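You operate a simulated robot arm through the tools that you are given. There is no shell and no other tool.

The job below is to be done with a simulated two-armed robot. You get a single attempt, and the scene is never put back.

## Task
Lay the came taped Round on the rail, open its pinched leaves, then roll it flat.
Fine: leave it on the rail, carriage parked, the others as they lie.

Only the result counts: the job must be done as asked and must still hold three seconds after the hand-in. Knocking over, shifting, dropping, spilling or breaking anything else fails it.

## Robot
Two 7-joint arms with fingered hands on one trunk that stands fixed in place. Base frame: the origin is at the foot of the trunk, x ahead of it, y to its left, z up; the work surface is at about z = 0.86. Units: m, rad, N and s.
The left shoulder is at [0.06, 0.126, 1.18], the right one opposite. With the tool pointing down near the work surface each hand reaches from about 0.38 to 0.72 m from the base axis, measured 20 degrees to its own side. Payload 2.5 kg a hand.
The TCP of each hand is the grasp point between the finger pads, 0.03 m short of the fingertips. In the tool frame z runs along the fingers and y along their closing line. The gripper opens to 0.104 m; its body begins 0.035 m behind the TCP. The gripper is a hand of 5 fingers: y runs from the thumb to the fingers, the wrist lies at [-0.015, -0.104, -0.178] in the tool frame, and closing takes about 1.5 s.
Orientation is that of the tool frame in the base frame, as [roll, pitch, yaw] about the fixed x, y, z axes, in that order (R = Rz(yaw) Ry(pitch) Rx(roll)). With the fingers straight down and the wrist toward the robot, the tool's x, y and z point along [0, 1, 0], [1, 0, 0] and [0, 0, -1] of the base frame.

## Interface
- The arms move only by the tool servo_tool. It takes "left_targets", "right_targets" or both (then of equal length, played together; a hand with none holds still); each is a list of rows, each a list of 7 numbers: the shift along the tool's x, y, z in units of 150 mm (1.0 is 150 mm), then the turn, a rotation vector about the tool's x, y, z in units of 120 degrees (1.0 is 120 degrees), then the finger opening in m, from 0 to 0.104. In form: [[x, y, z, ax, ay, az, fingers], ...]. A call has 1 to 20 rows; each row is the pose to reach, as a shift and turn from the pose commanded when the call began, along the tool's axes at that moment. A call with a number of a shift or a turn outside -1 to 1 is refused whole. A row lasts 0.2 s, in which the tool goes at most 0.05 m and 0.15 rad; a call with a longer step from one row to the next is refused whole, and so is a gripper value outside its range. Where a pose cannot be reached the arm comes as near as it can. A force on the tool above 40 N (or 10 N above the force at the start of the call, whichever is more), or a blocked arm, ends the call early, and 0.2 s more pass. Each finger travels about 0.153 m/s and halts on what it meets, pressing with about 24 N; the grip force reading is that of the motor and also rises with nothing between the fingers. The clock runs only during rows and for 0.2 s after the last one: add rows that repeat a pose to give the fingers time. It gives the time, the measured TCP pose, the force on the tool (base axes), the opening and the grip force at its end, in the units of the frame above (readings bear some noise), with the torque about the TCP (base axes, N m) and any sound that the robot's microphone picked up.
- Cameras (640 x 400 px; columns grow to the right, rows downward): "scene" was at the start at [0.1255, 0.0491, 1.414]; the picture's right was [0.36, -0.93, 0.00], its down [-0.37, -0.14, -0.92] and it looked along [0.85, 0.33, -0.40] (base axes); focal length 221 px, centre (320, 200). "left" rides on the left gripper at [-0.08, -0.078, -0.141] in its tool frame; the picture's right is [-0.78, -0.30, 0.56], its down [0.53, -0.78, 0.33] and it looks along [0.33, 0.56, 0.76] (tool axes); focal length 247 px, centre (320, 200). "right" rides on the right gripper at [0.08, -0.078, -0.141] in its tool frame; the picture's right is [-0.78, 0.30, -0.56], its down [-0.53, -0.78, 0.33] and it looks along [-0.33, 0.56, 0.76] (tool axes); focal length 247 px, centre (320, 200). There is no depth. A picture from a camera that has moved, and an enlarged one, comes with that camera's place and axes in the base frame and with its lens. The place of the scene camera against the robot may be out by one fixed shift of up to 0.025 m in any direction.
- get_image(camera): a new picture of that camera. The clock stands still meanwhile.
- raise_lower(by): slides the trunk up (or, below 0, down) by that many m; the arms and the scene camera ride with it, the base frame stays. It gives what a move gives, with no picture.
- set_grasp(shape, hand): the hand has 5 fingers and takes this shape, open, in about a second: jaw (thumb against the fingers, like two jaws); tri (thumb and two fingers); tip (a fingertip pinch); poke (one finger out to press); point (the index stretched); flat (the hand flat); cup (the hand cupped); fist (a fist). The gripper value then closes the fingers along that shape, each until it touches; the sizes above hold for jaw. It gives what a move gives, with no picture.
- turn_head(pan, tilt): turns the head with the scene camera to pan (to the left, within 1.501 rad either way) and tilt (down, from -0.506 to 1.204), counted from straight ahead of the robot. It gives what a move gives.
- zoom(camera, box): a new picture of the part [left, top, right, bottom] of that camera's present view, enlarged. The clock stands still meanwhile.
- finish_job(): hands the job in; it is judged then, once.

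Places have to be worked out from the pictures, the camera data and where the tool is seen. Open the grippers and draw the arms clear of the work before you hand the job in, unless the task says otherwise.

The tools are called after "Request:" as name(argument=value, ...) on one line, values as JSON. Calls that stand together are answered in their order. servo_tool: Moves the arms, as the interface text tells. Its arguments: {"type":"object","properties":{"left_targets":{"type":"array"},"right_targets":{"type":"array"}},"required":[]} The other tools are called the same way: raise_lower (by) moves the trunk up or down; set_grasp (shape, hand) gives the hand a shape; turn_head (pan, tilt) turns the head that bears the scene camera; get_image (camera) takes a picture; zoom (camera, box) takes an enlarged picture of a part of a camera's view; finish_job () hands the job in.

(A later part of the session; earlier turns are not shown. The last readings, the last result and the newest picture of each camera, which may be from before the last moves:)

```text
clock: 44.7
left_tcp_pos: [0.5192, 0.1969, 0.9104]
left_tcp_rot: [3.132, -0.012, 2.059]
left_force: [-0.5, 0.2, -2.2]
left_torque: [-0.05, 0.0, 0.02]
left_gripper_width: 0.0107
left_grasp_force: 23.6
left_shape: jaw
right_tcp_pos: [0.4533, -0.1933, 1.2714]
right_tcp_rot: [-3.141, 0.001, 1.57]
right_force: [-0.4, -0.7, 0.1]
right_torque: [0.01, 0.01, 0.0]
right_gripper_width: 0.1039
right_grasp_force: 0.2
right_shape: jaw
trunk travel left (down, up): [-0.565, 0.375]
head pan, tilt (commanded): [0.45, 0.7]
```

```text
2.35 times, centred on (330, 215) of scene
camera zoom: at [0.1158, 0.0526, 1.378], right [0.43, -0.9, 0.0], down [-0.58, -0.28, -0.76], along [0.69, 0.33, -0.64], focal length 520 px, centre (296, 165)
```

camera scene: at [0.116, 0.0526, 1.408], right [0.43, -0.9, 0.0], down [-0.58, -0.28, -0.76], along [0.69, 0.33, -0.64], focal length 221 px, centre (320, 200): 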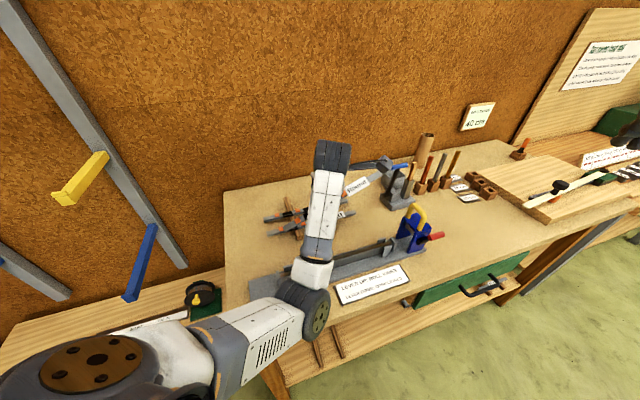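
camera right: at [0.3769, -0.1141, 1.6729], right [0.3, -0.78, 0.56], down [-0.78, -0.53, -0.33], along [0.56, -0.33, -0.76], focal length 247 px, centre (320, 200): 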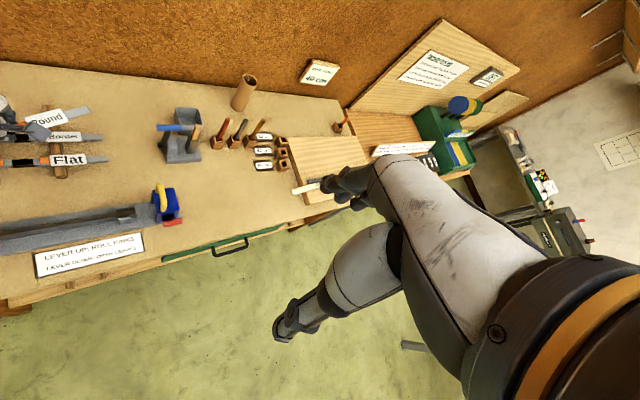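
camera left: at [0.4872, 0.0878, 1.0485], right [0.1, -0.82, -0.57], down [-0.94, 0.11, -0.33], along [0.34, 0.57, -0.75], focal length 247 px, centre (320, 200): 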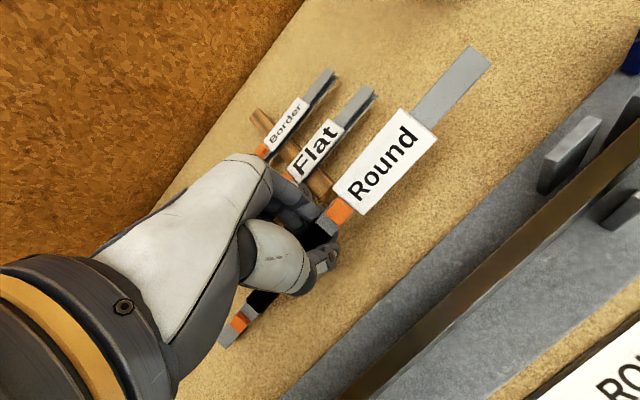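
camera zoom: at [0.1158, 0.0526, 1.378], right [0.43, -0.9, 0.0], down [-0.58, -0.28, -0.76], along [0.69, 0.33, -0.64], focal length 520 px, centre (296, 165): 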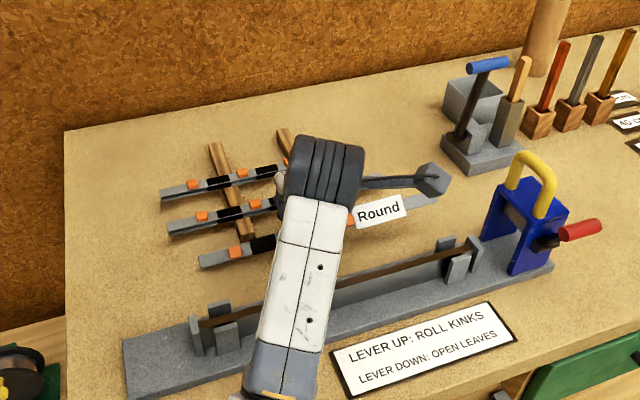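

The came is nearly level now (pitch ≈ 9°, yaw offset ≈ 11°). I press another 8 mm via the trunk, then lift the hand 7 cm.

Request:
raise_lower(by=-0.008)

Request:
servo_tool(left_targets=[[0, 0, -0.03, 0, 0, 0, 0.008], [0, 0, -0.1, 0, 0, 0, 0.008], [0, 0, -0.18, 0, 0, 0, 0.008], [0, 0, -0.26, 0, 0, 0, 0.008], [0, 0, -0.34, 0, 0, 0, 0.008], [0, 0, -0.42, 0, 0, 0, 0.008], [0, 0, -0.48, 0, 0, 0, 0.008], [0, 0, -0.48, 0, 0, 0, 0.008]])

Request:
get_image(camera="left")

Request:
zoom(camera="scene", box=[220, 130, 440, 300])

```text
clock: 45.3
left_tcp_pos: [0.5184, 0.1969, 0.9021]
left_tcp_rot: [3.132, -0.012, 2.061]
left_force: [-0.1, 0.8, -1.7]
left_torque: [0.0, 0.02, -0.03]
left_gripper_width: 0.0105
left_grasp_force: 23.4
left_shape: jaw
right_tcp_pos: [0.4537, -0.1927, 1.2632]
right_tcp_rot: [-3.141, -0.001, 1.57]
right_force: [-0.1, -0.2, 0.0]
right_torque: [0.0, -0.03, -0.03]
right_gripper_width: 0.1036
right_grasp_force: 0.1
right_shape: jaw
trunk travel left (down, up): [-0.557, 0.383]
head pan, tilt (commanded): [0.45, 0.7]
```

```text
clock: 47.1
left_tcp_pos: [0.5196, 0.1853, 0.9719]
left_tcp_rot: [-3.138, 0.006, 2.045]
left_force: [0.5, 0.9, -2.7]
left_torque: [0.01, 0.04, 0.01]
left_gripper_width: 0.0106
left_grasp_force: 23.6
left_shape: jaw
right_tcp_pos: [0.4526, -0.1927, 1.2634]
right_tcp_rot: [-3.141, -0.001, 1.571]
right_force: [0.4, -0.8, 1.1]
right_torque: [0.0, 0.0, 0.0]
right_gripper_width: 0.1041
right_grasp_force: 0.1
right_shape: jaw
trunk travel left (down, up): [-0.557, 0.383]
head pan, tilt (commanded): [0.45, 0.7]
```

```text
taken
camera left: at [0.4857, 0.0803, 1.1141], right [0.09, -0.83, -0.55], down [-0.94, 0.12, -0.33], along [0.34, 0.55, -0.77], focal length 247 px, centre (320, 200)
```

left: 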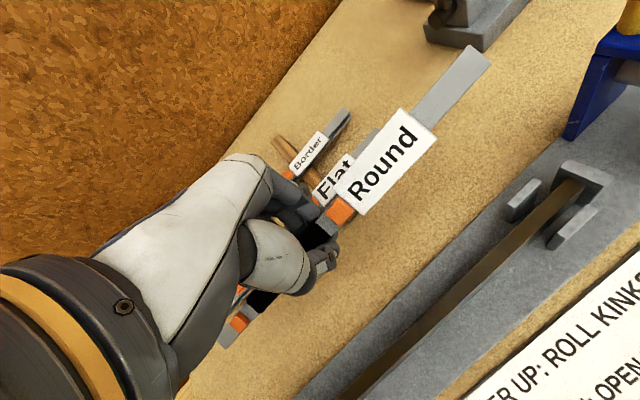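

```text
2.35 times, centred on (330, 215) of scene
camera zoom: at [0.116, 0.0526, 1.37], right [0.43, -0.9, 0.0], down [-0.58, -0.28, -0.76], along [0.69, 0.33, -0.64], focal length 520 px, centre (296, 165)
```

zoom: 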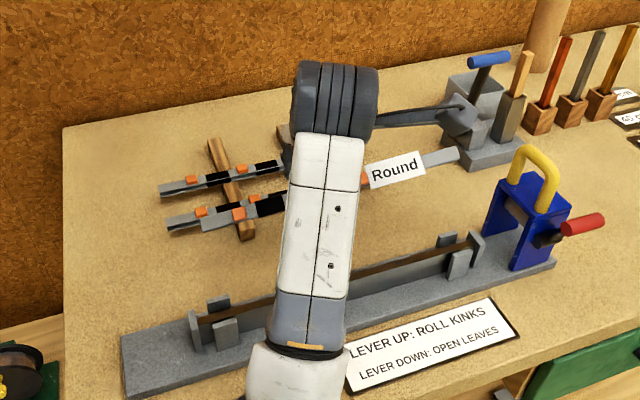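

Came clear and nearly level. I zoom in for precise measurement of the came marks and of the bar line.

Request:
zoom(camera="left", box=[380, 140, 640, 400])

Request:
zoom(camera="left", box=[200, 30, 520, 350])

Request:
zoom(camera="scene", box=[270, 220, 330, 270])

```text
1.54 times, centred on (510, 270) of left
camera zoom: at [0.4857, 0.0803, 1.1141], right [0.09, -0.83, -0.55], down [-0.94, 0.12, -0.33], along [0.34, 0.55, -0.77], focal length 380 px, centre (28, 92)
```

zoom: 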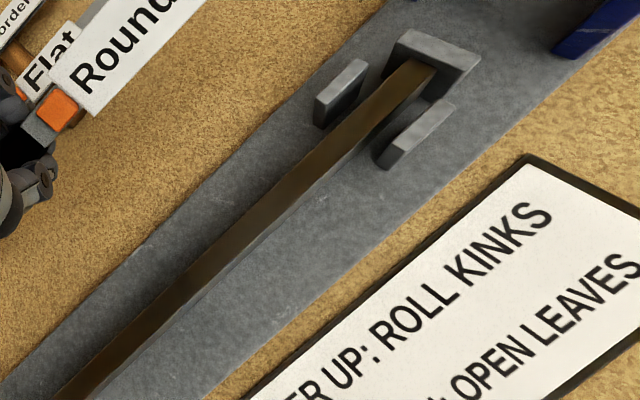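

```text
1.25 times, centred on (360, 190) of left
camera zoom: at [0.4857, 0.0803, 1.1141], right [0.09, -0.83, -0.55], down [-0.94, 0.12, -0.33], along [0.34, 0.55, -0.77], focal length 309 px, centre (270, 212)
```

zoom: 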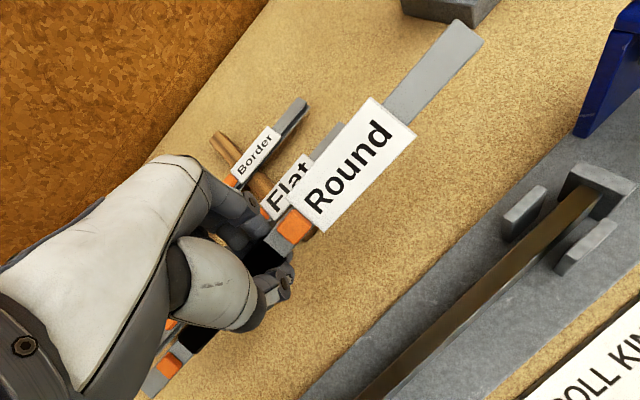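

```text
8.00 times, centred on (300, 245) of scene
camera zoom: at [0.116, 0.0526, 1.37], right [0.43, -0.9, 0.0], down [-0.58, -0.28, -0.76], along [0.69, 0.33, -0.64], focal length 1767 px, centre (480, -160)
```

zoom: 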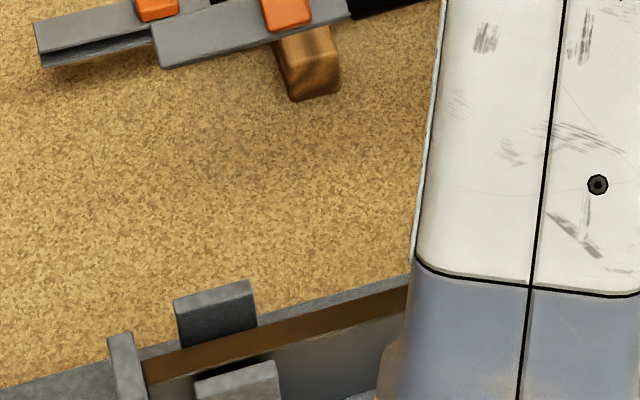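

Rail line: direction ≈ −45°, n·p ≈ 0.4196 (n=(0.707,0.707)), mid ≈ (0.453,0.1405). Came in hand: yaw offset 11°, pitch 9° (left low), gripped at its centre. I move the TCP to (0.4515,0.139) at z ≈ 0.98 with yaw 2.164 so the came hangs right over the bar.

Request:
servo_tool(left_targets=[[-0.007, -0.03, -0.05, 0, 0, -0.005, 0.008], [-0.013, -0.08, -0.067, 0, 0, -0.01, 0.008], [-0.02, -0.14, -0.067, 0, 0, -0.016, 0.008], [-0.027, -0.2, -0.067, 0, 0, -0.022, 0.008], [-0.033, -0.26, -0.067, 0, 0, -0.028, 0.008], [-0.04, -0.32, -0.067, 0, 0, -0.034, 0.008], [-0.047, -0.38, -0.067, 0, 0, -0.04, 0.008], [-0.053, -0.44, -0.067, 0, 0, -0.046, 0.008], [-0.06, -0.5, -0.067, 0, 0, -0.052, 0.008], [-0.067, -0.545, -0.067, 0, 0, -0.0568, 0.008], [-0.067, -0.545, -0.067, 0, 0, -0.0568, 0.008]])

Request:
get_image(camera="left")

Request:
get_image(camera="scene")

```text
clock: 49.0
left_tcp_pos: [0.4701, 0.2065, 0.9983]
left_tcp_rot: [3.045, -0.071, 2.238]
left_force: [-0.1, -0.3, -2.1]
left_torque: [-0.01, -0.01, -0.01]
left_gripper_width: 0.0108
left_grasp_force: 24.0
left_shape: jaw
right_tcp_pos: [0.4544, -0.194, 1.2625]
right_tcp_rot: [3.141, 0.0, 1.571]
right_force: [0.3, -0.3, 1.1]
right_torque: [0.01, -0.01, 0.04]
right_gripper_width: 0.1038
right_grasp_force: 0.0
right_shape: jaw
trunk travel left (down, up): [-0.557, 0.383]
head pan, tilt (commanded): [0.45, 0.7]
stopped in row 9 (left hand): the arm was blocked; the commanded pose is now the measured one
```

```text
taken
camera left: at [0.4539, 0.0797, 1.1245], right [0.27, -0.73, -0.64], down [-0.93, -0.02, -0.37], along [0.25, 0.69, -0.68], focal length 247 px, centre (320, 200)
```

left: 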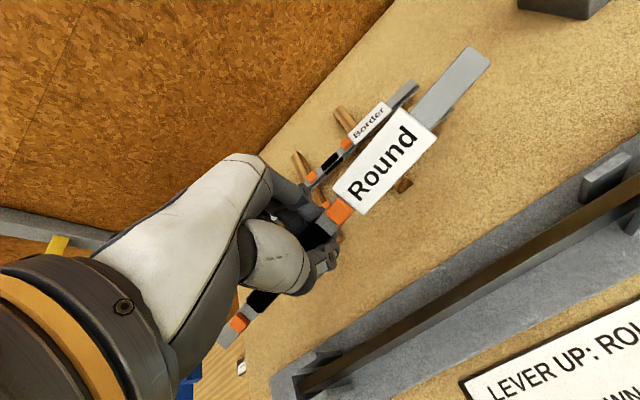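

```text
taken
camera scene: at [0.116, 0.0528, 1.37], right [0.44, -0.9, 0.0], down [-0.58, -0.28, -0.76], along [0.69, 0.33, -0.64], focal length 221 px, centre (320, 200)
```

scene: 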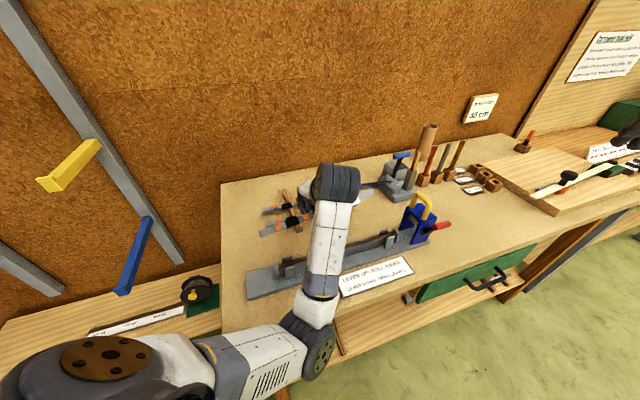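

The left arm hits its elbow flexion limit before the rail, so I go with the hand-over: back out to the free strip with the came parallel to it (yaw 2.164), then set it down there.

Request:
servo_tool(left_targets=[[-0.039, 0.021, 0.01, 0.0056, -0.0044, 0.0042, 0.008], [-0.077, 0.042, 0.02, 0.0112, -0.0089, 0.0083, 0.008], [-0.116, 0.063, 0.031, 0.0168, -0.0133, 0.0125, 0.008], [-0.155, 0.084, 0.041, 0.0224, -0.0177, 0.0167, 0.008], [-0.193, 0.105, 0.051, 0.0279, -0.0221, 0.0208, 0.008], [-0.232, 0.126, 0.062, 0.0335, -0.0266, 0.025, 0.008], [-0.27, 0.147, 0.072, 0.0391, -0.031, 0.0291, 0.008], [-0.309, 0.168, 0.082, 0.0447, -0.0354, 0.0333, 0.008], [-0.309, 0.168, 0.082, 0.0447, -0.0354, 0.0333, 0.008]])

Request:
get_image(camera="left")

Request:
zoom(camera="scene", box=[220, 130, 440, 300])

```text
clock: 51.0
left_tcp_pos: [0.5187, 0.1954, 0.9847]
left_tcp_rot: [3.131, -0.016, 2.18]
left_force: [-0.3, -0.1, -1.1]
left_torque: [-0.05, 0.0, -0.01]
left_gripper_width: 0.0106
left_grasp_force: 24.1
left_shape: jaw
right_tcp_pos: [0.4534, -0.1933, 1.2632]
right_tcp_rot: [3.141, -0.001, 1.572]
right_force: [-0.3, 0.7, 0.3]
right_torque: [-0.03, -0.01, 0.01]
right_gripper_width: 0.1035
right_grasp_force: 0.1
right_shape: jaw
trunk travel left (down, up): [-0.557, 0.383]
head pan, tilt (commanded): [0.45, 0.7]
```

```text
taken
camera left: at [0.5003, 0.0829, 1.1231], right [0.2, -0.8, -0.57], down [-0.94, 0.0, -0.33], along [0.27, 0.61, -0.75], focal length 247 px, centre (320, 200)
```

left: 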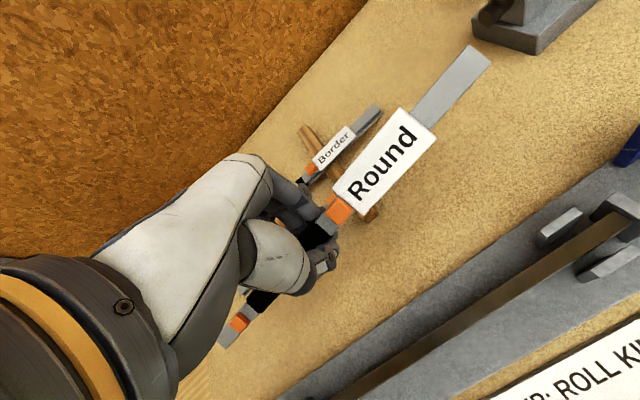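

```text
2.35 times, centred on (330, 215) of scene
camera zoom: at [0.1159, 0.0526, 1.37], right [0.43, -0.9, 0.0], down [-0.58, -0.28, -0.76], along [0.69, 0.33, -0.64], focal length 520 px, centre (296, 165)
```

zoom: 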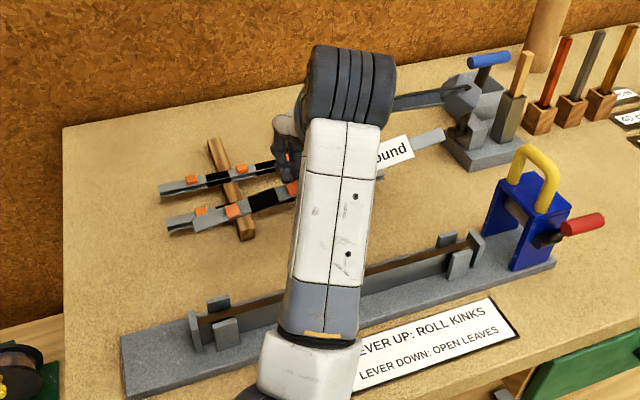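

Came is parallel to the rail over the free strip. I lower the hand slowly to set it on the table.

Request:
servo_tool(left_targets=[[0, 0, 0.06, 0, 0, 0, 0.008], [0, 0, 0.12, 0, 0, 0, 0.008], [0, 0, 0.19, 0, 0, 0, 0.008], [0, 0, 0.26, 0, 0, 0, 0.008], [0, 0, 0.33, 0, 0, 0, 0.008], [0, 0, 0.4, 0, 0, 0, 0.008], [0, 0, 0.45, 0, 0, 0, 0.008], [0, 0, 0.5, 0, 0, 0, 0.008], [0, 0, 0.54, 0, 0, 0, 0.008], [0, 0, 0.54, 0, 0, 0, 0.008]])

Request:
get_image(camera="left")

Request:
zoom(camera="scene", box=[220, 130, 440, 300])

```text
clock: 53.4
left_tcp_pos: [0.5252, 0.2318, 0.9214]
left_tcp_rot: [3.07, -0.04, 2.226]
left_force: [-0.7, -0.8, -2.5]
left_torque: [-0.04, -0.02, -0.02]
left_gripper_width: 0.0107
left_grasp_force: 23.9
left_shape: jaw
right_tcp_pos: [0.452, -0.1927, 1.2633]
right_tcp_rot: [3.141, -0.001, 1.57]
right_force: [0.4, -1.4, 0.1]
right_torque: [-0.01, 0.0, 0.0]
right_gripper_width: 0.1039
right_grasp_force: 0.1
right_shape: jaw
trunk travel left (down, up): [-0.557, 0.383]
head pan, tilt (commanded): [0.45, 0.7]
stopped in row 10 (left hand): the arm was blocked; the commanded pose is now the measured one
```

```text
taken
camera left: at [0.5076, 0.1109, 1.0527], right [0.25, -0.75, -0.61], down [-0.93, -0.02, -0.36], along [0.26, 0.66, -0.71], focal length 247 px, centre (320, 200)
```

left: 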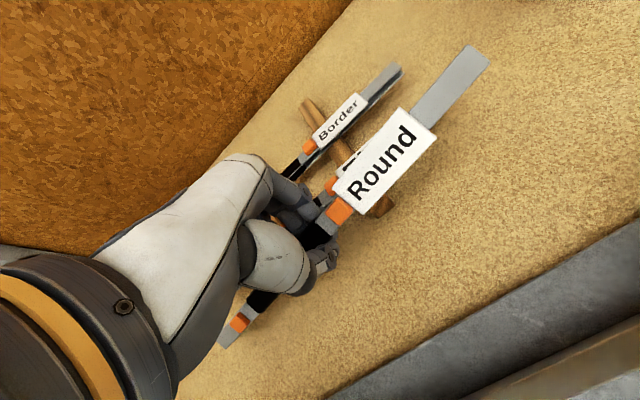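

```text
2.35 times, centred on (330, 215) of scene
camera zoom: at [0.116, 0.0528, 1.37], right [0.44, -0.9, 0.0], down [-0.58, -0.28, -0.76], along [0.69, 0.33, -0.64], focal length 520 px, centre (296, 165)
```

zoom: 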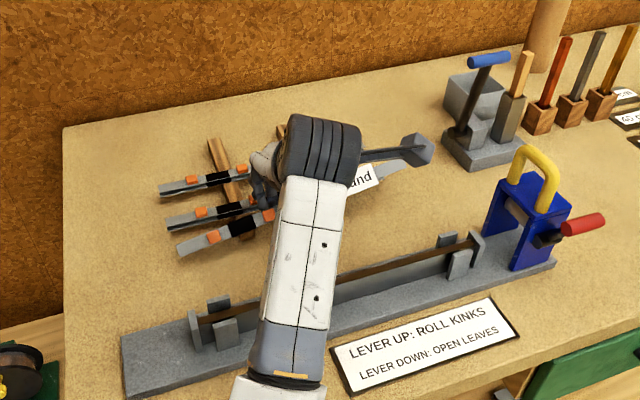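

It drifted outward toward "Flat" as the limit was met, so I raise straight up at once, and then go to the heading (27°) at which the left arm earlier reached this strip without trouble.

Request:
servo_tool(left_targets=[[0.005, 0.008, -0.116, 0, 0, 0, 0.008], [0.01, 0.017, -0.233, 0, 0, 0, 0.008], [0.014, 0.025, -0.349, 0, 0, 0, 0.008], [0.019, 0.033, -0.465, 0, 0, 0, 0.008], [-0.008, 0.006, -0.463, 0.004, -0.003, 0.0106, 0.008], [-0.036, -0.022, -0.461, 0.008, -0.0055, 0.0213, 0.008], [-0.063, -0.05, -0.459, 0.012, -0.008, 0.032, 0.008], [-0.09, -0.077, -0.457, 0.016, -0.011, 0.0425, 0.008], [-0.118, -0.105, -0.455, 0.02, -0.014, 0.053, 0.008], [-0.145, -0.132, -0.453, 0.024, -0.0165, 0.064, 0.008], [-0.173, -0.16, -0.451, 0.028, -0.019, 0.0745, 0.008], [-0.2, -0.187, -0.449, 0.0321, -0.022, 0.085, 0.008], [-0.2, -0.187, -0.449, 0.0321, -0.022, 0.085, 0.008]])

Request:
zoom(camera="scene", box=[220, 130, 440, 300])

Request:
get_image(camera="left")

```text
clock: 56.1
left_tcp_pos: [0.5184, 0.2059, 0.989]
left_tcp_rot: [3.121, -0.028, 2.075]
left_force: [-0.1, 0.5, -2.2]
left_torque: [-0.01, 0.02, 0.0]
left_gripper_width: 0.0106
left_grasp_force: 24.0
left_shape: jaw
right_tcp_pos: [0.4537, -0.1935, 1.2627]
right_tcp_rot: [-3.14, 0.001, 1.571]
right_force: [-0.3, 0.4, 0.4]
right_torque: [0.01, 0.02, 0.03]
right_gripper_width: 0.1037
right_grasp_force: 0.1
right_shape: jaw
trunk travel left (down, up): [-0.557, 0.383]
head pan, tilt (commanded): [0.45, 0.7]
```

```text
2.35 times, centred on (330, 215) of scene
camera zoom: at [0.116, 0.0526, 1.37], right [0.43, -0.9, 0.0], down [-0.58, -0.28, -0.76], along [0.69, 0.33, -0.64], focal length 520 px, centre (296, 165)
```

zoom: 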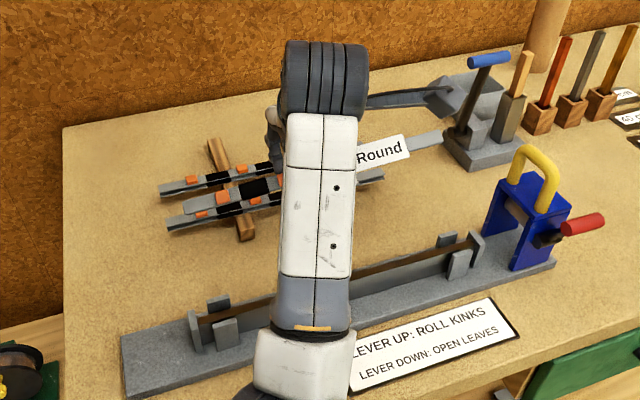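

```text
taken
camera left: at [0.4896, 0.0935, 1.1255], right [0.12, -0.8, -0.58], down [-0.94, 0.1, -0.33], along [0.33, 0.59, -0.74], focal length 247 px, centre (320, 200)
```

left: 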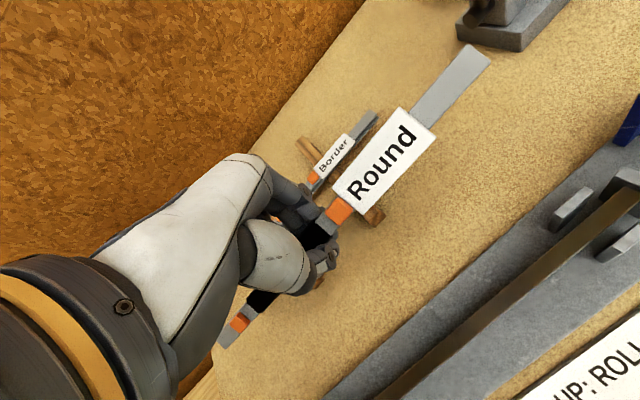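

The pose is slightly off because the arm is near its limit on this branch. I repeat the path that worked before: trunk up 3.8 cm, hand out to the far side to reset the arm posture, then back in.

Request:
raise_lower(by=0.038)

Request:
servo_tool(left_targets=[[0.056, 0.083, 0, 0, 0, 0, 0.008], [0.112, 0.166, 0, 0, 0, 0, 0.008], [0.168, 0.249, 0, 0, 0, 0, 0.008], [0.224, 0.331, 0, 0, 0, 0, 0.008], [0.28, 0.414, 0, 0, 0, 0, 0.008], [0.336, 0.497, 0, 0, 0, 0, 0.008], [0.392, 0.58, 0, 0, 0, 0, 0.008], [0.392, 0.58, 0, 0, 0, 0, 0.008]])

Request:
get_image(camera="left")

```text
clock: 57.0
left_tcp_pos: [0.5191, 0.2064, 1.0271]
left_tcp_rot: [3.122, -0.028, 2.077]
left_force: [-0.2, 0.2, -2.5]
left_torque: [0.01, 0.0, 0.0]
left_gripper_width: 0.0107
left_grasp_force: 23.6
left_shape: jaw
right_tcp_pos: [0.4535, -0.1933, 1.3018]
right_tcp_rot: [-3.141, 0.0, 1.571]
right_force: [0.2, 0.8, -0.5]
right_torque: [0.0, 0.0, 0.03]
right_gripper_width: 0.1037
right_grasp_force: 0.0
right_shape: jaw
trunk travel left (down, up): [-0.595, 0.345]
head pan, tilt (commanded): [0.45, 0.7]
```

```text
clock: 58.8
left_tcp_pos: [0.57, 0.2754, 1.0233]
left_tcp_rot: [-3.136, 0.006, 2.04]
left_force: [0.0, -0.1, -2.7]
left_torque: [-0.02, 0.03, -0.02]
left_gripper_width: 0.0108
left_grasp_force: 24.2
left_shape: jaw
right_tcp_pos: [0.4527, -0.1923, 1.3021]
right_tcp_rot: [-3.14, -0.001, 1.57]
right_force: [-0.2, -0.1, -0.9]
right_torque: [-0.02, 0.04, 0.02]
right_gripper_width: 0.1035
right_grasp_force: 0.0
right_shape: jaw
trunk travel left (down, up): [-0.595, 0.345]
head pan, tilt (commanded): [0.45, 0.7]
```

```text
taken
camera left: at [0.5373, 0.1701, 1.1644], right [0.09, -0.83, -0.55], down [-0.94, 0.12, -0.33], along [0.34, 0.54, -0.77], focal length 247 px, centre (320, 200)
```

left: 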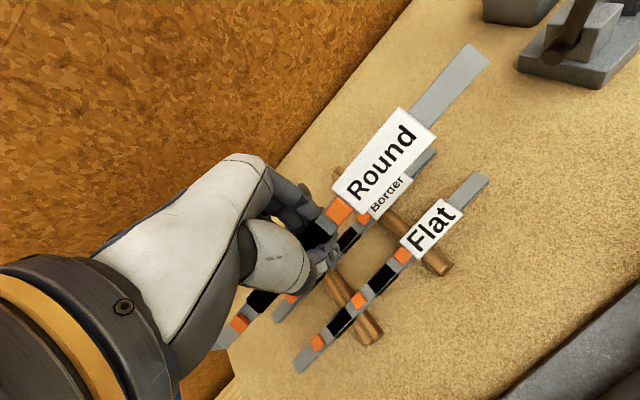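

Straight again. Now in over the strip and down to TCP z ≈ 0.945 as before.

Request:
servo_tool(left_targets=[[-0.047, -0.071, 0, 0, 0, 0, 0.008], [-0.094, -0.143, 0, 0, 0, 0, 0.008], [-0.14, -0.214, 0, 0, 0, 0, 0.008], [-0.187, -0.285, 0, 0, 0, 0, 0.008], [-0.234, -0.356, 0, 0, 0, 0, 0.008], [-0.28, -0.428, 0, 0, 0, 0, 0.008], [-0.327, -0.499, 0, 0, 0, 0, 0.008], [-0.374, -0.57, 0, 0, 0, 0, 0.008], [-0.374, -0.57, 0.09, 0, 0, 0, 0.008], [-0.374, -0.57, 0.18, 0, 0, 0, 0.008], [-0.374, -0.57, 0.27, 0, 0, 0, 0.008], [-0.374, -0.57, 0.36, 0, 0, 0, 0.008], [-0.374, -0.57, 0.45, 0, 0, 0, 0.008], [-0.374, -0.57, 0.52, 0, 0, 0, 0.008], [-0.374, -0.57, 0.52, 0, 0, 0, 0.008]])

Request:
raise_lower(by=-0.03)

Request:
get_image(camera="left")

Request:
zoom(camera="scene", box=[220, 130, 440, 300])

```text
clock: 62.2
left_tcp_pos: [0.5246, 0.2221, 0.9618]
left_tcp_rot: [3.089, -0.032, 2.089]
left_force: [-0.1, 0.5, -2.4]
left_torque: [0.02, -0.02, 0.0]
left_gripper_width: 0.0105
left_grasp_force: 23.7
left_shape: jaw
right_tcp_pos: [0.4534, -0.1927, 1.3012]
right_tcp_rot: [3.141, 0.001, 1.571]
right_force: [0.1, 0.1, -0.5]
right_torque: [0.0, 0.03, 0.0]
right_gripper_width: 0.1037
right_grasp_force: 0.0
right_shape: jaw
trunk travel left (down, up): [-0.595, 0.345]
head pan, tilt (commanded): [0.45, 0.7]
stopped in row 15 (left hand): the arm was blocked; the commanded pose is now the measured one
```

```text
clock: 62.9
left_tcp_pos: [0.5258, 0.2215, 0.9313]
left_tcp_rot: [3.091, -0.031, 2.088]
left_force: [1.3, -0.5, -0.8]
left_torque: [0.0, -0.02, -0.01]
left_gripper_width: 0.0106
left_grasp_force: 24.1
left_shape: jaw
right_tcp_pos: [0.4531, -0.1927, 1.2711]
right_tcp_rot: [3.141, 0.001, 1.572]
right_force: [0.5, 0.7, -0.3]
right_torque: [0.05, 0.03, 0.01]
right_gripper_width: 0.1038
right_grasp_force: 0.0
right_shape: jaw
trunk travel left (down, up): [-0.565, 0.375]
head pan, tilt (commanded): [0.45, 0.7]
```

```text
taken
camera left: at [0.4937, 0.1059, 1.0639], right [0.14, -0.79, -0.6], down [-0.93, 0.1, -0.36], along [0.34, 0.61, -0.72], focal length 247 px, centre (320, 200)
```

left: 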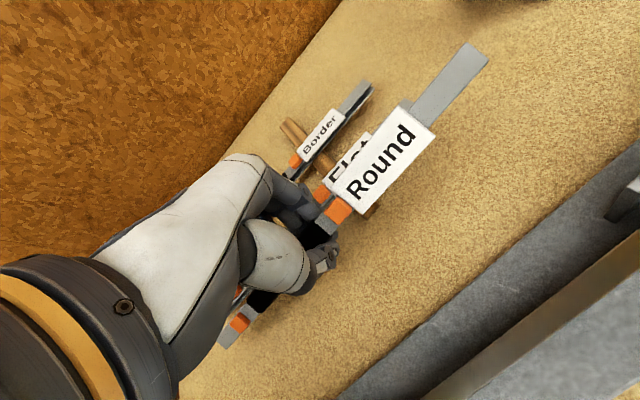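

```text
2.35 times, centred on (330, 215) of scene
camera zoom: at [0.1158, 0.0527, 1.378], right [0.43, -0.9, 0.0], down [-0.58, -0.28, -0.76], along [0.69, 0.33, -0.64], focal length 520 px, centre (296, 165)
```

zoom: 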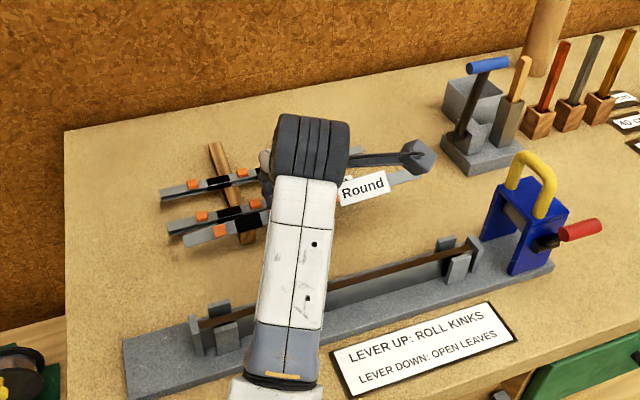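

The arm got blocked again on a different branch. I view the whole arm to understand its posture before the next move.

Request:
get_image(camera="scene")

Request:
turn_head(pan=0.5, tilt=1.2)

Request:
get_image(camera="scene")

```text
taken
camera scene: at [0.1158, 0.0527, 1.378], right [0.43, -0.9, 0.0], down [-0.58, -0.28, -0.76], along [0.69, 0.33, -0.64], focal length 221 px, centre (320, 200)
```

scene: 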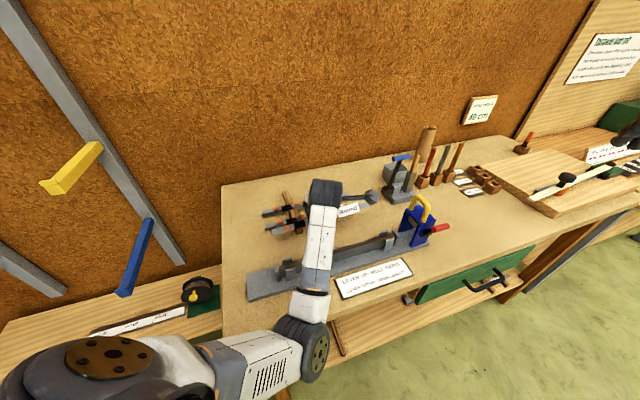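

```text
clock: 63.9
left_tcp_pos: [0.5255, 0.2214, 0.9306]
left_tcp_rot: [3.091, -0.032, 2.09]
left_force: [0.2, 1.0, -1.7]
left_torque: [-0.01, 0.01, 0.04]
left_gripper_width: 0.0106
left_grasp_force: 23.9
left_shape: jaw
right_tcp_pos: [0.4537, -0.1943, 1.2697]
right_tcp_rot: [-3.141, 0.001, 1.57]
right_force: [-0.1, 0.0, -0.9]
right_torque: [-0.01, -0.04, 0.0]
right_gripper_width: 0.1037
right_grasp_force: 0.0
right_shape: jaw
trunk travel left (down, up): [-0.565, 0.375]
head pan, tilt (commanded): [0.499, 1.201]
```

```text
taken
camera scene: at [0.0886, 0.0424, 1.3421], right [0.48, -0.88, 0.0], down [-0.82, -0.45, -0.36], along [0.32, 0.17, -0.93], focal length 221 px, centre (320, 200)
```

scene: 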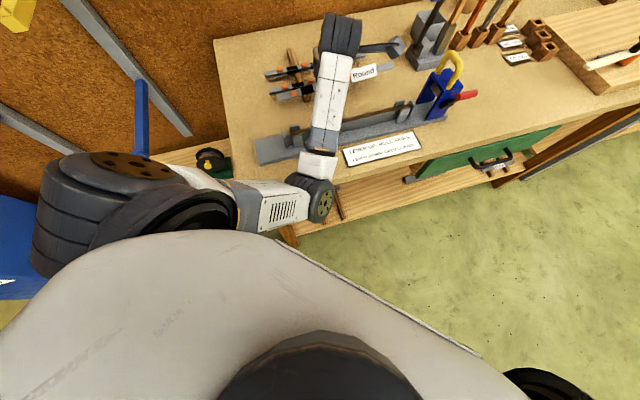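

The elbow is squeezed between torso and table edge there. A spot further right along the same strip, TCP ≈ (0.566,0.1415), gives the elbow more room. Trunk up 6 cm first, then I move there with the came parallel to the rail.

Request:
raise_lower(by=0.06)

Request:
servo_tool(left_targets=[[-0.07, -0.004, -0.002, 0.003, -0.0017, -0.0045, 0.008], [-0.149, -0.008, -0.005, 0.0063, -0.0035, -0.009, 0.008], [-0.224, -0.011, -0.008, 0.0095, -0.0052, -0.0136, 0.008], [-0.298, -0.015, -0.01, 0.0126, -0.007, -0.0181, 0.008], [-0.373, -0.019, -0.013, 0.0158, -0.0087, -0.0226, 0.008], [-0.447, -0.023, -0.015, 0.0189, -0.0104, -0.0272, 0.008], [-0.522, -0.026, -0.018, 0.0221, -0.0122, -0.0317, 0.008], [-0.596, -0.03, -0.02, 0.0252, -0.0139, -0.0362, 0.008], [-0.596, -0.03, -0.02, 0.0252, -0.0139, -0.0362, 0.008]])

Request:
turn_head(pan=0.45, tilt=0.7)

Request:
get_image(camera="scene")

Request:
get_image(camera="left")

```text
clock: 64.8
left_tcp_pos: [0.5255, 0.2205, 0.9897]
left_tcp_rot: [3.089, -0.034, 2.088]
left_force: [0.2, 0.0, -2.9]
left_torque: [-0.01, 0.0, -0.01]
left_gripper_width: 0.0103
left_grasp_force: 24.4
left_shape: jaw
right_tcp_pos: [0.4537, -0.194, 1.3314]
right_tcp_rot: [-3.139, 0.0, 1.57]
right_force: [0.7, 0.2, -0.3]
right_torque: [0.0, -0.04, 0.0]
right_gripper_width: 0.1036
right_grasp_force: 0.1
right_shape: jaw
trunk travel left (down, up): [-0.625, 0.315]
head pan, tilt (commanded): [0.499, 1.201]
```

```text
clock: 67.0
left_tcp_pos: [0.569, 0.1842, 0.9893]
left_tcp_rot: [3.1, -0.057, 2.22]
left_force: [0.1, 0.4, -1.5]
left_torque: [0.01, 0.02, 0.0]
left_gripper_width: 0.0107
left_grasp_force: 23.4
left_shape: jaw
right_tcp_pos: [0.4542, -0.193, 1.3324]
right_tcp_rot: [-3.141, 0.001, 1.57]
right_force: [-0.2, 0.6, 0.6]
right_torque: [0.0, -0.01, 0.0]
right_gripper_width: 0.1038
right_grasp_force: 0.1
right_shape: jaw
trunk travel left (down, up): [-0.625, 0.315]
head pan, tilt (commanded): [0.499, 1.201]
stopped in row 9 (left hand): the arm was blocked; the commanded pose is now the measured one
```

```text
clock: 68.0
left_tcp_pos: [0.569, 0.1833, 0.9887]
left_tcp_rot: [3.099, -0.056, 2.218]
left_force: [0.7, 0.9, -1.6]
left_torque: [-0.02, 0.0, 0.01]
left_gripper_width: 0.0105
left_grasp_force: 24.3
left_shape: jaw
right_tcp_pos: [0.4536, -0.1928, 1.3313]
right_tcp_rot: [-3.14, 0.0, 1.572]
right_force: [-0.4, -0.2, -0.1]
right_torque: [0.03, 0.0, 0.01]
right_gripper_width: 0.1035
right_grasp_force: 0.1
right_shape: jaw
trunk travel left (down, up): [-0.625, 0.315]
head pan, tilt (commanded): [0.45, 0.7]
```

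```text
taken
camera scene: at [0.1159, 0.0526, 1.438], right [0.44, -0.9, 0.0], down [-0.58, -0.28, -0.76], along [0.69, 0.33, -0.64], focal length 221 px, centre (320, 200)
```

scene: 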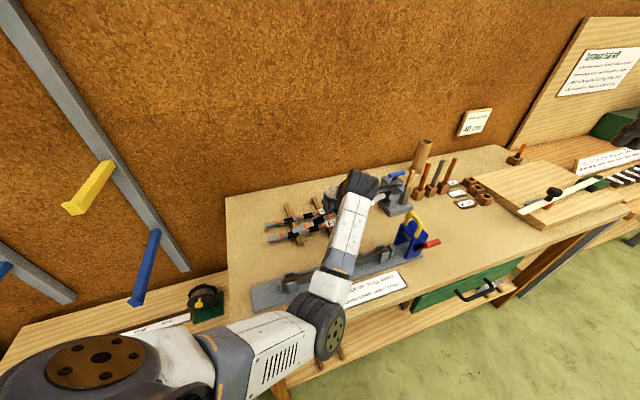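

```text
taken
camera left: at [0.5547, 0.0639, 1.1216], right [0.23, -0.76, -0.61], down [-0.94, -0.02, -0.33], along [0.24, 0.65, -0.72], focal length 247 px, centre (320, 200)
```

left: 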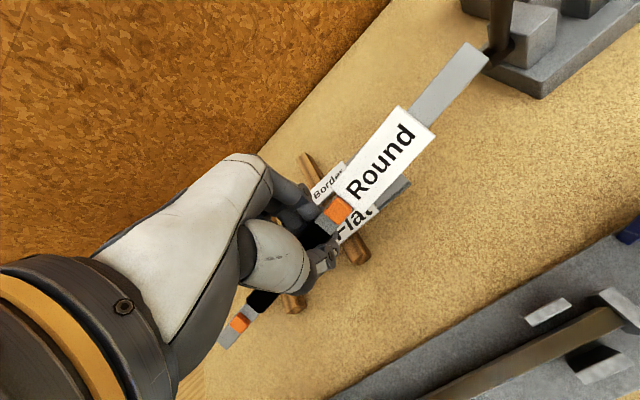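

The wrist's heading limit relative to the forearm shows up when the forearm is flat or rising. With a high trunk and nearly straight arm coming from above, heading is free. I back out and up first, then raise the trunk in stages.

Request:
servo_tool(left_targets=[[0.02, 0.03, -0.08, 0.001, -0.002, 0.002, 0.008], [0.05, 0.08, -0.16, 0.003, -0.004, 0.004, 0.008], [0.1, 0.16, -0.24, 0.006, -0.008, 0.008, 0.008], [0.15, 0.24, -0.32, 0.009, -0.012, 0.012, 0.008], [0.2, 0.32, -0.38, 0.012, -0.017, 0.016, 0.008], [0.25, 0.4, -0.42, 0.016, -0.022, 0.02, 0.008], [0.311, 0.494, -0.436, 0.0196, -0.0272, 0.0251, 0.008], [0.311, 0.494, -0.436, 0.0196, -0.0272, 0.0251, 0.008]])

Request:
raise_lower(by=0.15)

Request:
get_image(camera="left")

```text
clock: 69.8
left_tcp_pos: [0.5996, 0.2587, 1.0611]
left_tcp_rot: [-3.136, 0.001, 2.164]
left_force: [-0.1, -0.3, -1.4]
left_torque: [-0.04, 0.01, 0.02]
left_gripper_width: 0.0106
left_grasp_force: 23.8
left_shape: jaw
right_tcp_pos: [0.453, -0.1936, 1.3311]
right_tcp_rot: [-3.142, -0.001, 1.571]
right_force: [-0.3, 0.4, 0.6]
right_torque: [0.0, 0.0, -0.02]
right_gripper_width: 0.1036
right_grasp_force: 0.1
right_shape: jaw
trunk travel left (down, up): [-0.625, 0.315]
head pan, tilt (commanded): [0.45, 0.7]
```

```text
clock: 71.5
left_tcp_pos: [0.5999, 0.258, 1.2095]
left_tcp_rot: [-3.139, 0.002, 2.162]
left_force: [0.2, 0.3, -1.2]
left_torque: [-0.02, -0.01, -0.04]
left_gripper_width: 0.0107
left_grasp_force: 24.0
left_shape: jaw
right_tcp_pos: [0.4541, -0.1926, 1.4818]
right_tcp_rot: [-3.141, 0.001, 1.571]
right_force: [0.4, 0.1, 0.4]
right_torque: [-0.01, 0.02, -0.03]
right_gripper_width: 0.1036
right_grasp_force: 0.0
right_shape: jaw
trunk travel left (down, up): [-0.775, 0.165]
head pan, tilt (commanded): [0.45, 0.7]
```

```text
taken
camera left: at [0.5801, 0.1497, 1.3515], right [0.19, -0.81, -0.55], down [-0.94, 0.01, -0.33], along [0.27, 0.59, -0.76], focal length 247 px, centre (320, 200)
```

left: 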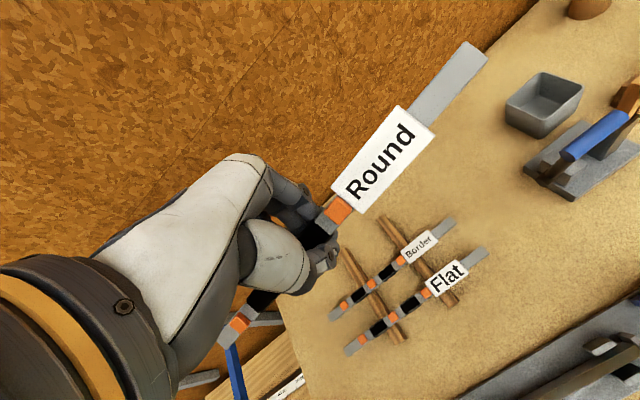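

Good posture. I lower the hand 13 cm, then trunk up another 13 cm, keeping everything slow.

Request:
servo_tool(left_targets=[[0, 0, 0.05, 0, 0, 0, 0.008], [0, 0, 0.15, 0, 0, 0, 0.008], [0, 0, 0.27, 0, 0, 0, 0.008], [0, 0, 0.39, 0, 0, 0, 0.008], [0, 0, 0.51, 0, 0, 0, 0.008], [0, 0, 0.63, 0, 0, 0, 0.008], [0, 0, 0.75, 0, 0, 0, 0.008], [0, 0, 0.85, 0, 0, 0, 0.008], [0, 0, 0.85, 0, 0, 0, 0.008]])

Request:
raise_lower(by=0.13)

Request:
get_image(camera="left")

```text
clock: 73.5
left_tcp_pos: [0.5995, 0.2582, 1.0827]
left_tcp_rot: [-3.137, 0.002, 2.164]
left_force: [-0.3, 0.2, -1.5]
left_torque: [-0.01, -0.01, -0.01]
left_gripper_width: 0.0106
left_grasp_force: 23.6
left_shape: jaw
right_tcp_pos: [0.4537, -0.1942, 1.4814]
right_tcp_rot: [-3.141, 0.0, 1.573]
right_force: [0.1, -0.2, 0.0]
right_torque: [0.01, 0.0, 0.01]
right_gripper_width: 0.1037
right_grasp_force: 0.0
right_shape: jaw
trunk travel left (down, up): [-0.775, 0.165]
head pan, tilt (commanded): [0.45, 0.7]
```

```text
clock: 75.1
left_tcp_pos: [0.6004, 0.2586, 1.2123]
left_tcp_rot: [-3.137, 0.002, 2.162]
left_force: [0.9, -0.6, -1.6]
left_torque: [-0.03, 0.0, -0.02]
left_gripper_width: 0.0106
left_grasp_force: 24.3
left_shape: jaw
right_tcp_pos: [0.4539, -0.1935, 1.6114]
right_tcp_rot: [-3.14, -0.002, 1.57]
right_force: [0.7, -0.4, -0.6]
right_torque: [-0.03, 0.0, 0.04]
right_gripper_width: 0.1036
right_grasp_force: 0.2
right_shape: jaw
trunk travel left (down, up): [-0.905, 0.035]
head pan, tilt (commanded): [0.45, 0.7]
```

```text
taken
camera left: at [0.5804, 0.1495, 1.3536], right [0.19, -0.81, -0.55], down [-0.94, 0.01, -0.33], along [0.27, 0.59, -0.76], focal length 247 px, centre (320, 200)
```

left: 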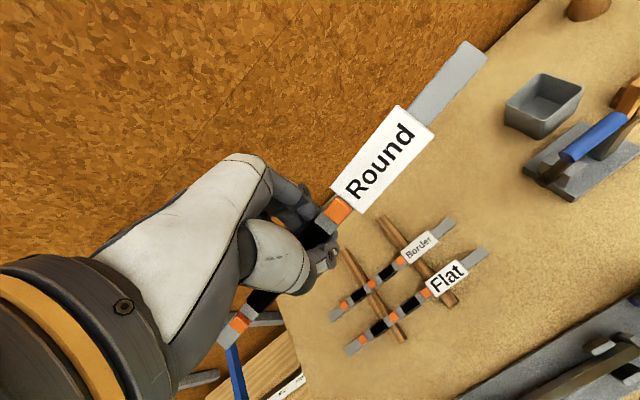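

Lower the hand another 15 cm (to z ≈ 1.06) with the trunk now high.

Request:
servo_tool(left_targets=[[0, 0, 0.06, 0, 0, 0, 0.008], [0, 0, 0.18, 0, 0, 0, 0.008], [0, 0, 0.3, 0, 0, 0, 0.008], [0, 0, 0.42, 0, 0, 0, 0.008], [0, 0, 0.54, 0, 0, 0, 0.008], [0, 0, 0.66, 0, 0, 0, 0.008], [0, 0, 0.78, 0, 0, 0, 0.008], [0, 0, 0.9, 0, 0, 0, 0.008], [0, 0, 1.0, 0, 0, 0, 0.008], [0, 0, 1.0, 0, 0, 0, 0.008]])

Request:
get_image(camera="scene")

```text
clock: 77.3
left_tcp_pos: [0.6014, 0.2572, 1.0616]
left_tcp_rot: [-3.139, 0.0, 2.163]
left_force: [0.4, 0.4, -1.9]
left_torque: [-0.03, 0.05, -0.01]
left_gripper_width: 0.0106
left_grasp_force: 23.7
left_shape: jaw
right_tcp_pos: [0.4533, -0.193, 1.6106]
right_tcp_rot: [3.14, 0.0, 1.57]
right_force: [-0.1, -0.5, 0.4]
right_torque: [0.0, -0.04, 0.03]
right_gripper_width: 0.1039
right_grasp_force: 0.2
right_shape: jaw
trunk travel left (down, up): [-0.905, 0.035]
head pan, tilt (commanded): [0.45, 0.7]
```

```text
taken
camera scene: at [0.1159, 0.0526, 1.718], right [0.43, -0.9, 0.0], down [-0.58, -0.28, -0.76], along [0.69, 0.33, -0.64], focal length 221 px, centre (320, 200)
```

scene: 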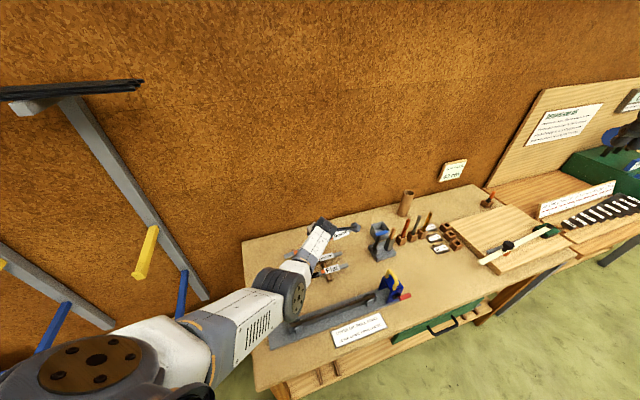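

The arm is now well extended from above. I move diagonally in and down toward the free strip: (0.535,0.185) at z ≈ 0.945.

Request:
servo_tool(left_targets=[[-0.012, -0.048, 0.095, 0, 0, 0, 0.008], [-0.024, -0.096, 0.189, 0, 0, 0, 0.008], [-0.035, -0.145, 0.284, 0, 0, 0, 0.008], [-0.047, -0.193, 0.378, 0, 0, 0, 0.008], [-0.059, -0.241, 0.473, 0, 0, 0, 0.008], [-0.076, -0.306, 0.529, 0, 0, 0, 0.008], [-0.094, -0.372, 0.584, 0, 0, 0, 0.008], [-0.111, -0.437, 0.64, 0, 0, 0, 0.008], [-0.127, -0.501, 0.684, 0, 0, 0, 0.008], [-0.142, -0.566, 0.729, 0, 0, 0, 0.008], [-0.158, -0.63, 0.773, 0, 0, 0, 0.008], [-0.158, -0.63, 0.773, 0, 0, 0, 0.008]])

Request:
get_image(camera="left")

Request:
get_image(camera="scene")

```text
clock: 79.9
left_tcp_pos: [0.5234, 0.1927, 0.9519]
left_tcp_rot: [-3.139, -0.001, 2.164]
left_force: [-0.3, 0.3, -1.3]
left_torque: [-0.03, 0.0, 0.0]
left_gripper_width: 0.0105
left_grasp_force: 23.9
left_shape: jaw
left hand out of reach, approached as far as the arm can: row 4, 5, 6, 7, 8, 9, 10, 11, 12
right_tcp_pos: [0.4544, -0.1935, 1.6105]
right_tcp_rot: [-3.142, 0.0, 1.571]
right_force: [0.3, -0.4, 0.0]
right_torque: [0.03, 0.0, -0.04]
right_gripper_width: 0.1039
right_grasp_force: 0.0
right_shape: jaw
trunk travel left (down, up): [-0.905, 0.035]
head pan, tilt (commanded): [0.45, 0.7]
```

```text
taken
camera left: at [0.5036, 0.0836, 1.0917], right [0.19, -0.81, -0.56], down [-0.94, 0.01, -0.33], along [0.27, 0.59, -0.76], focal length 247 px, centre (320, 200)
```

left: 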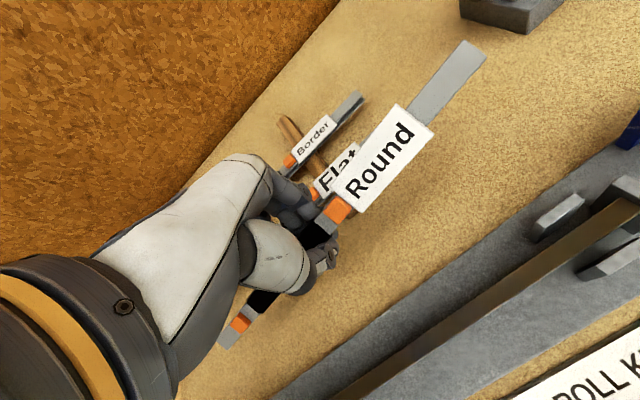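

```text
taken
camera scene: at [0.1161, 0.0527, 1.718], right [0.43, -0.9, 0.0], down [-0.58, -0.28, -0.76], along [0.69, 0.33, -0.64], focal length 221 px, centre (320, 200)
```

scene: 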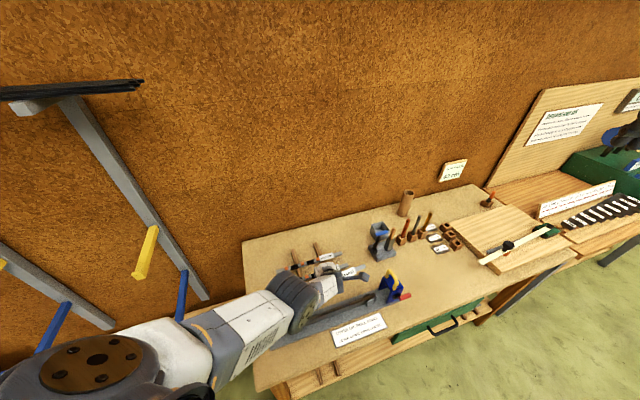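

Excellent: with the arm nearly straight from above the hand is upright at heading 34° exactly over the free strip. I press the came level by lowering the trunk 5 cm here.

Request:
raise_lower(by=-0.052)

Request:
get_image(camera="left")

Request:
zoom(camera="scene", box=[260, 210, 420, 340])

```text
clock: 80.8
left_tcp_pos: [0.523, 0.192, 0.8991]
left_tcp_rot: [-3.14, 0.0, 2.164]
left_force: [0.3, -0.1, -1.1]
left_torque: [0.07, 0.05, 0.01]
left_gripper_width: 0.0104
left_grasp_force: 24.3
left_shape: jaw
right_tcp_pos: [0.4538, -0.193, 1.559]
right_tcp_rot: [3.141, -0.001, 1.571]
right_force: [0.1, 0.3, -0.3]
right_torque: [0.0, 0.01, 0.02]
right_gripper_width: 0.1037
right_grasp_force: 0.0
right_shape: jaw
trunk travel left (down, up): [-0.853, 0.087]
head pan, tilt (commanded): [0.45, 0.7]
```

```text
taken
camera left: at [0.5038, 0.0838, 1.0401], right [0.19, -0.81, -0.56], down [-0.94, 0.01, -0.33], along [0.27, 0.59, -0.76], focal length 247 px, centre (320, 200)
```

left: 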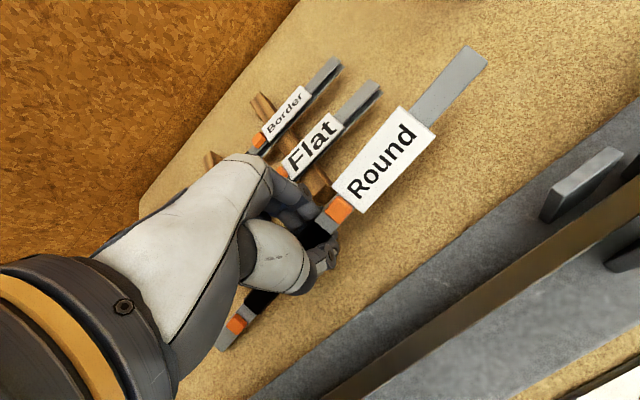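

```text
3.08 times, centred on (340, 275) of scene
camera zoom: at [0.1158, 0.0526, 1.666], right [0.43, -0.9, 0.0], down [-0.58, -0.28, -0.76], along [0.69, 0.33, -0.64], focal length 680 px, centre (258, -31)
```

zoom: 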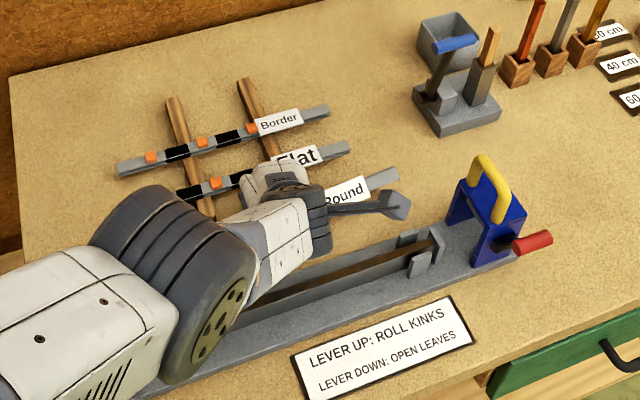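

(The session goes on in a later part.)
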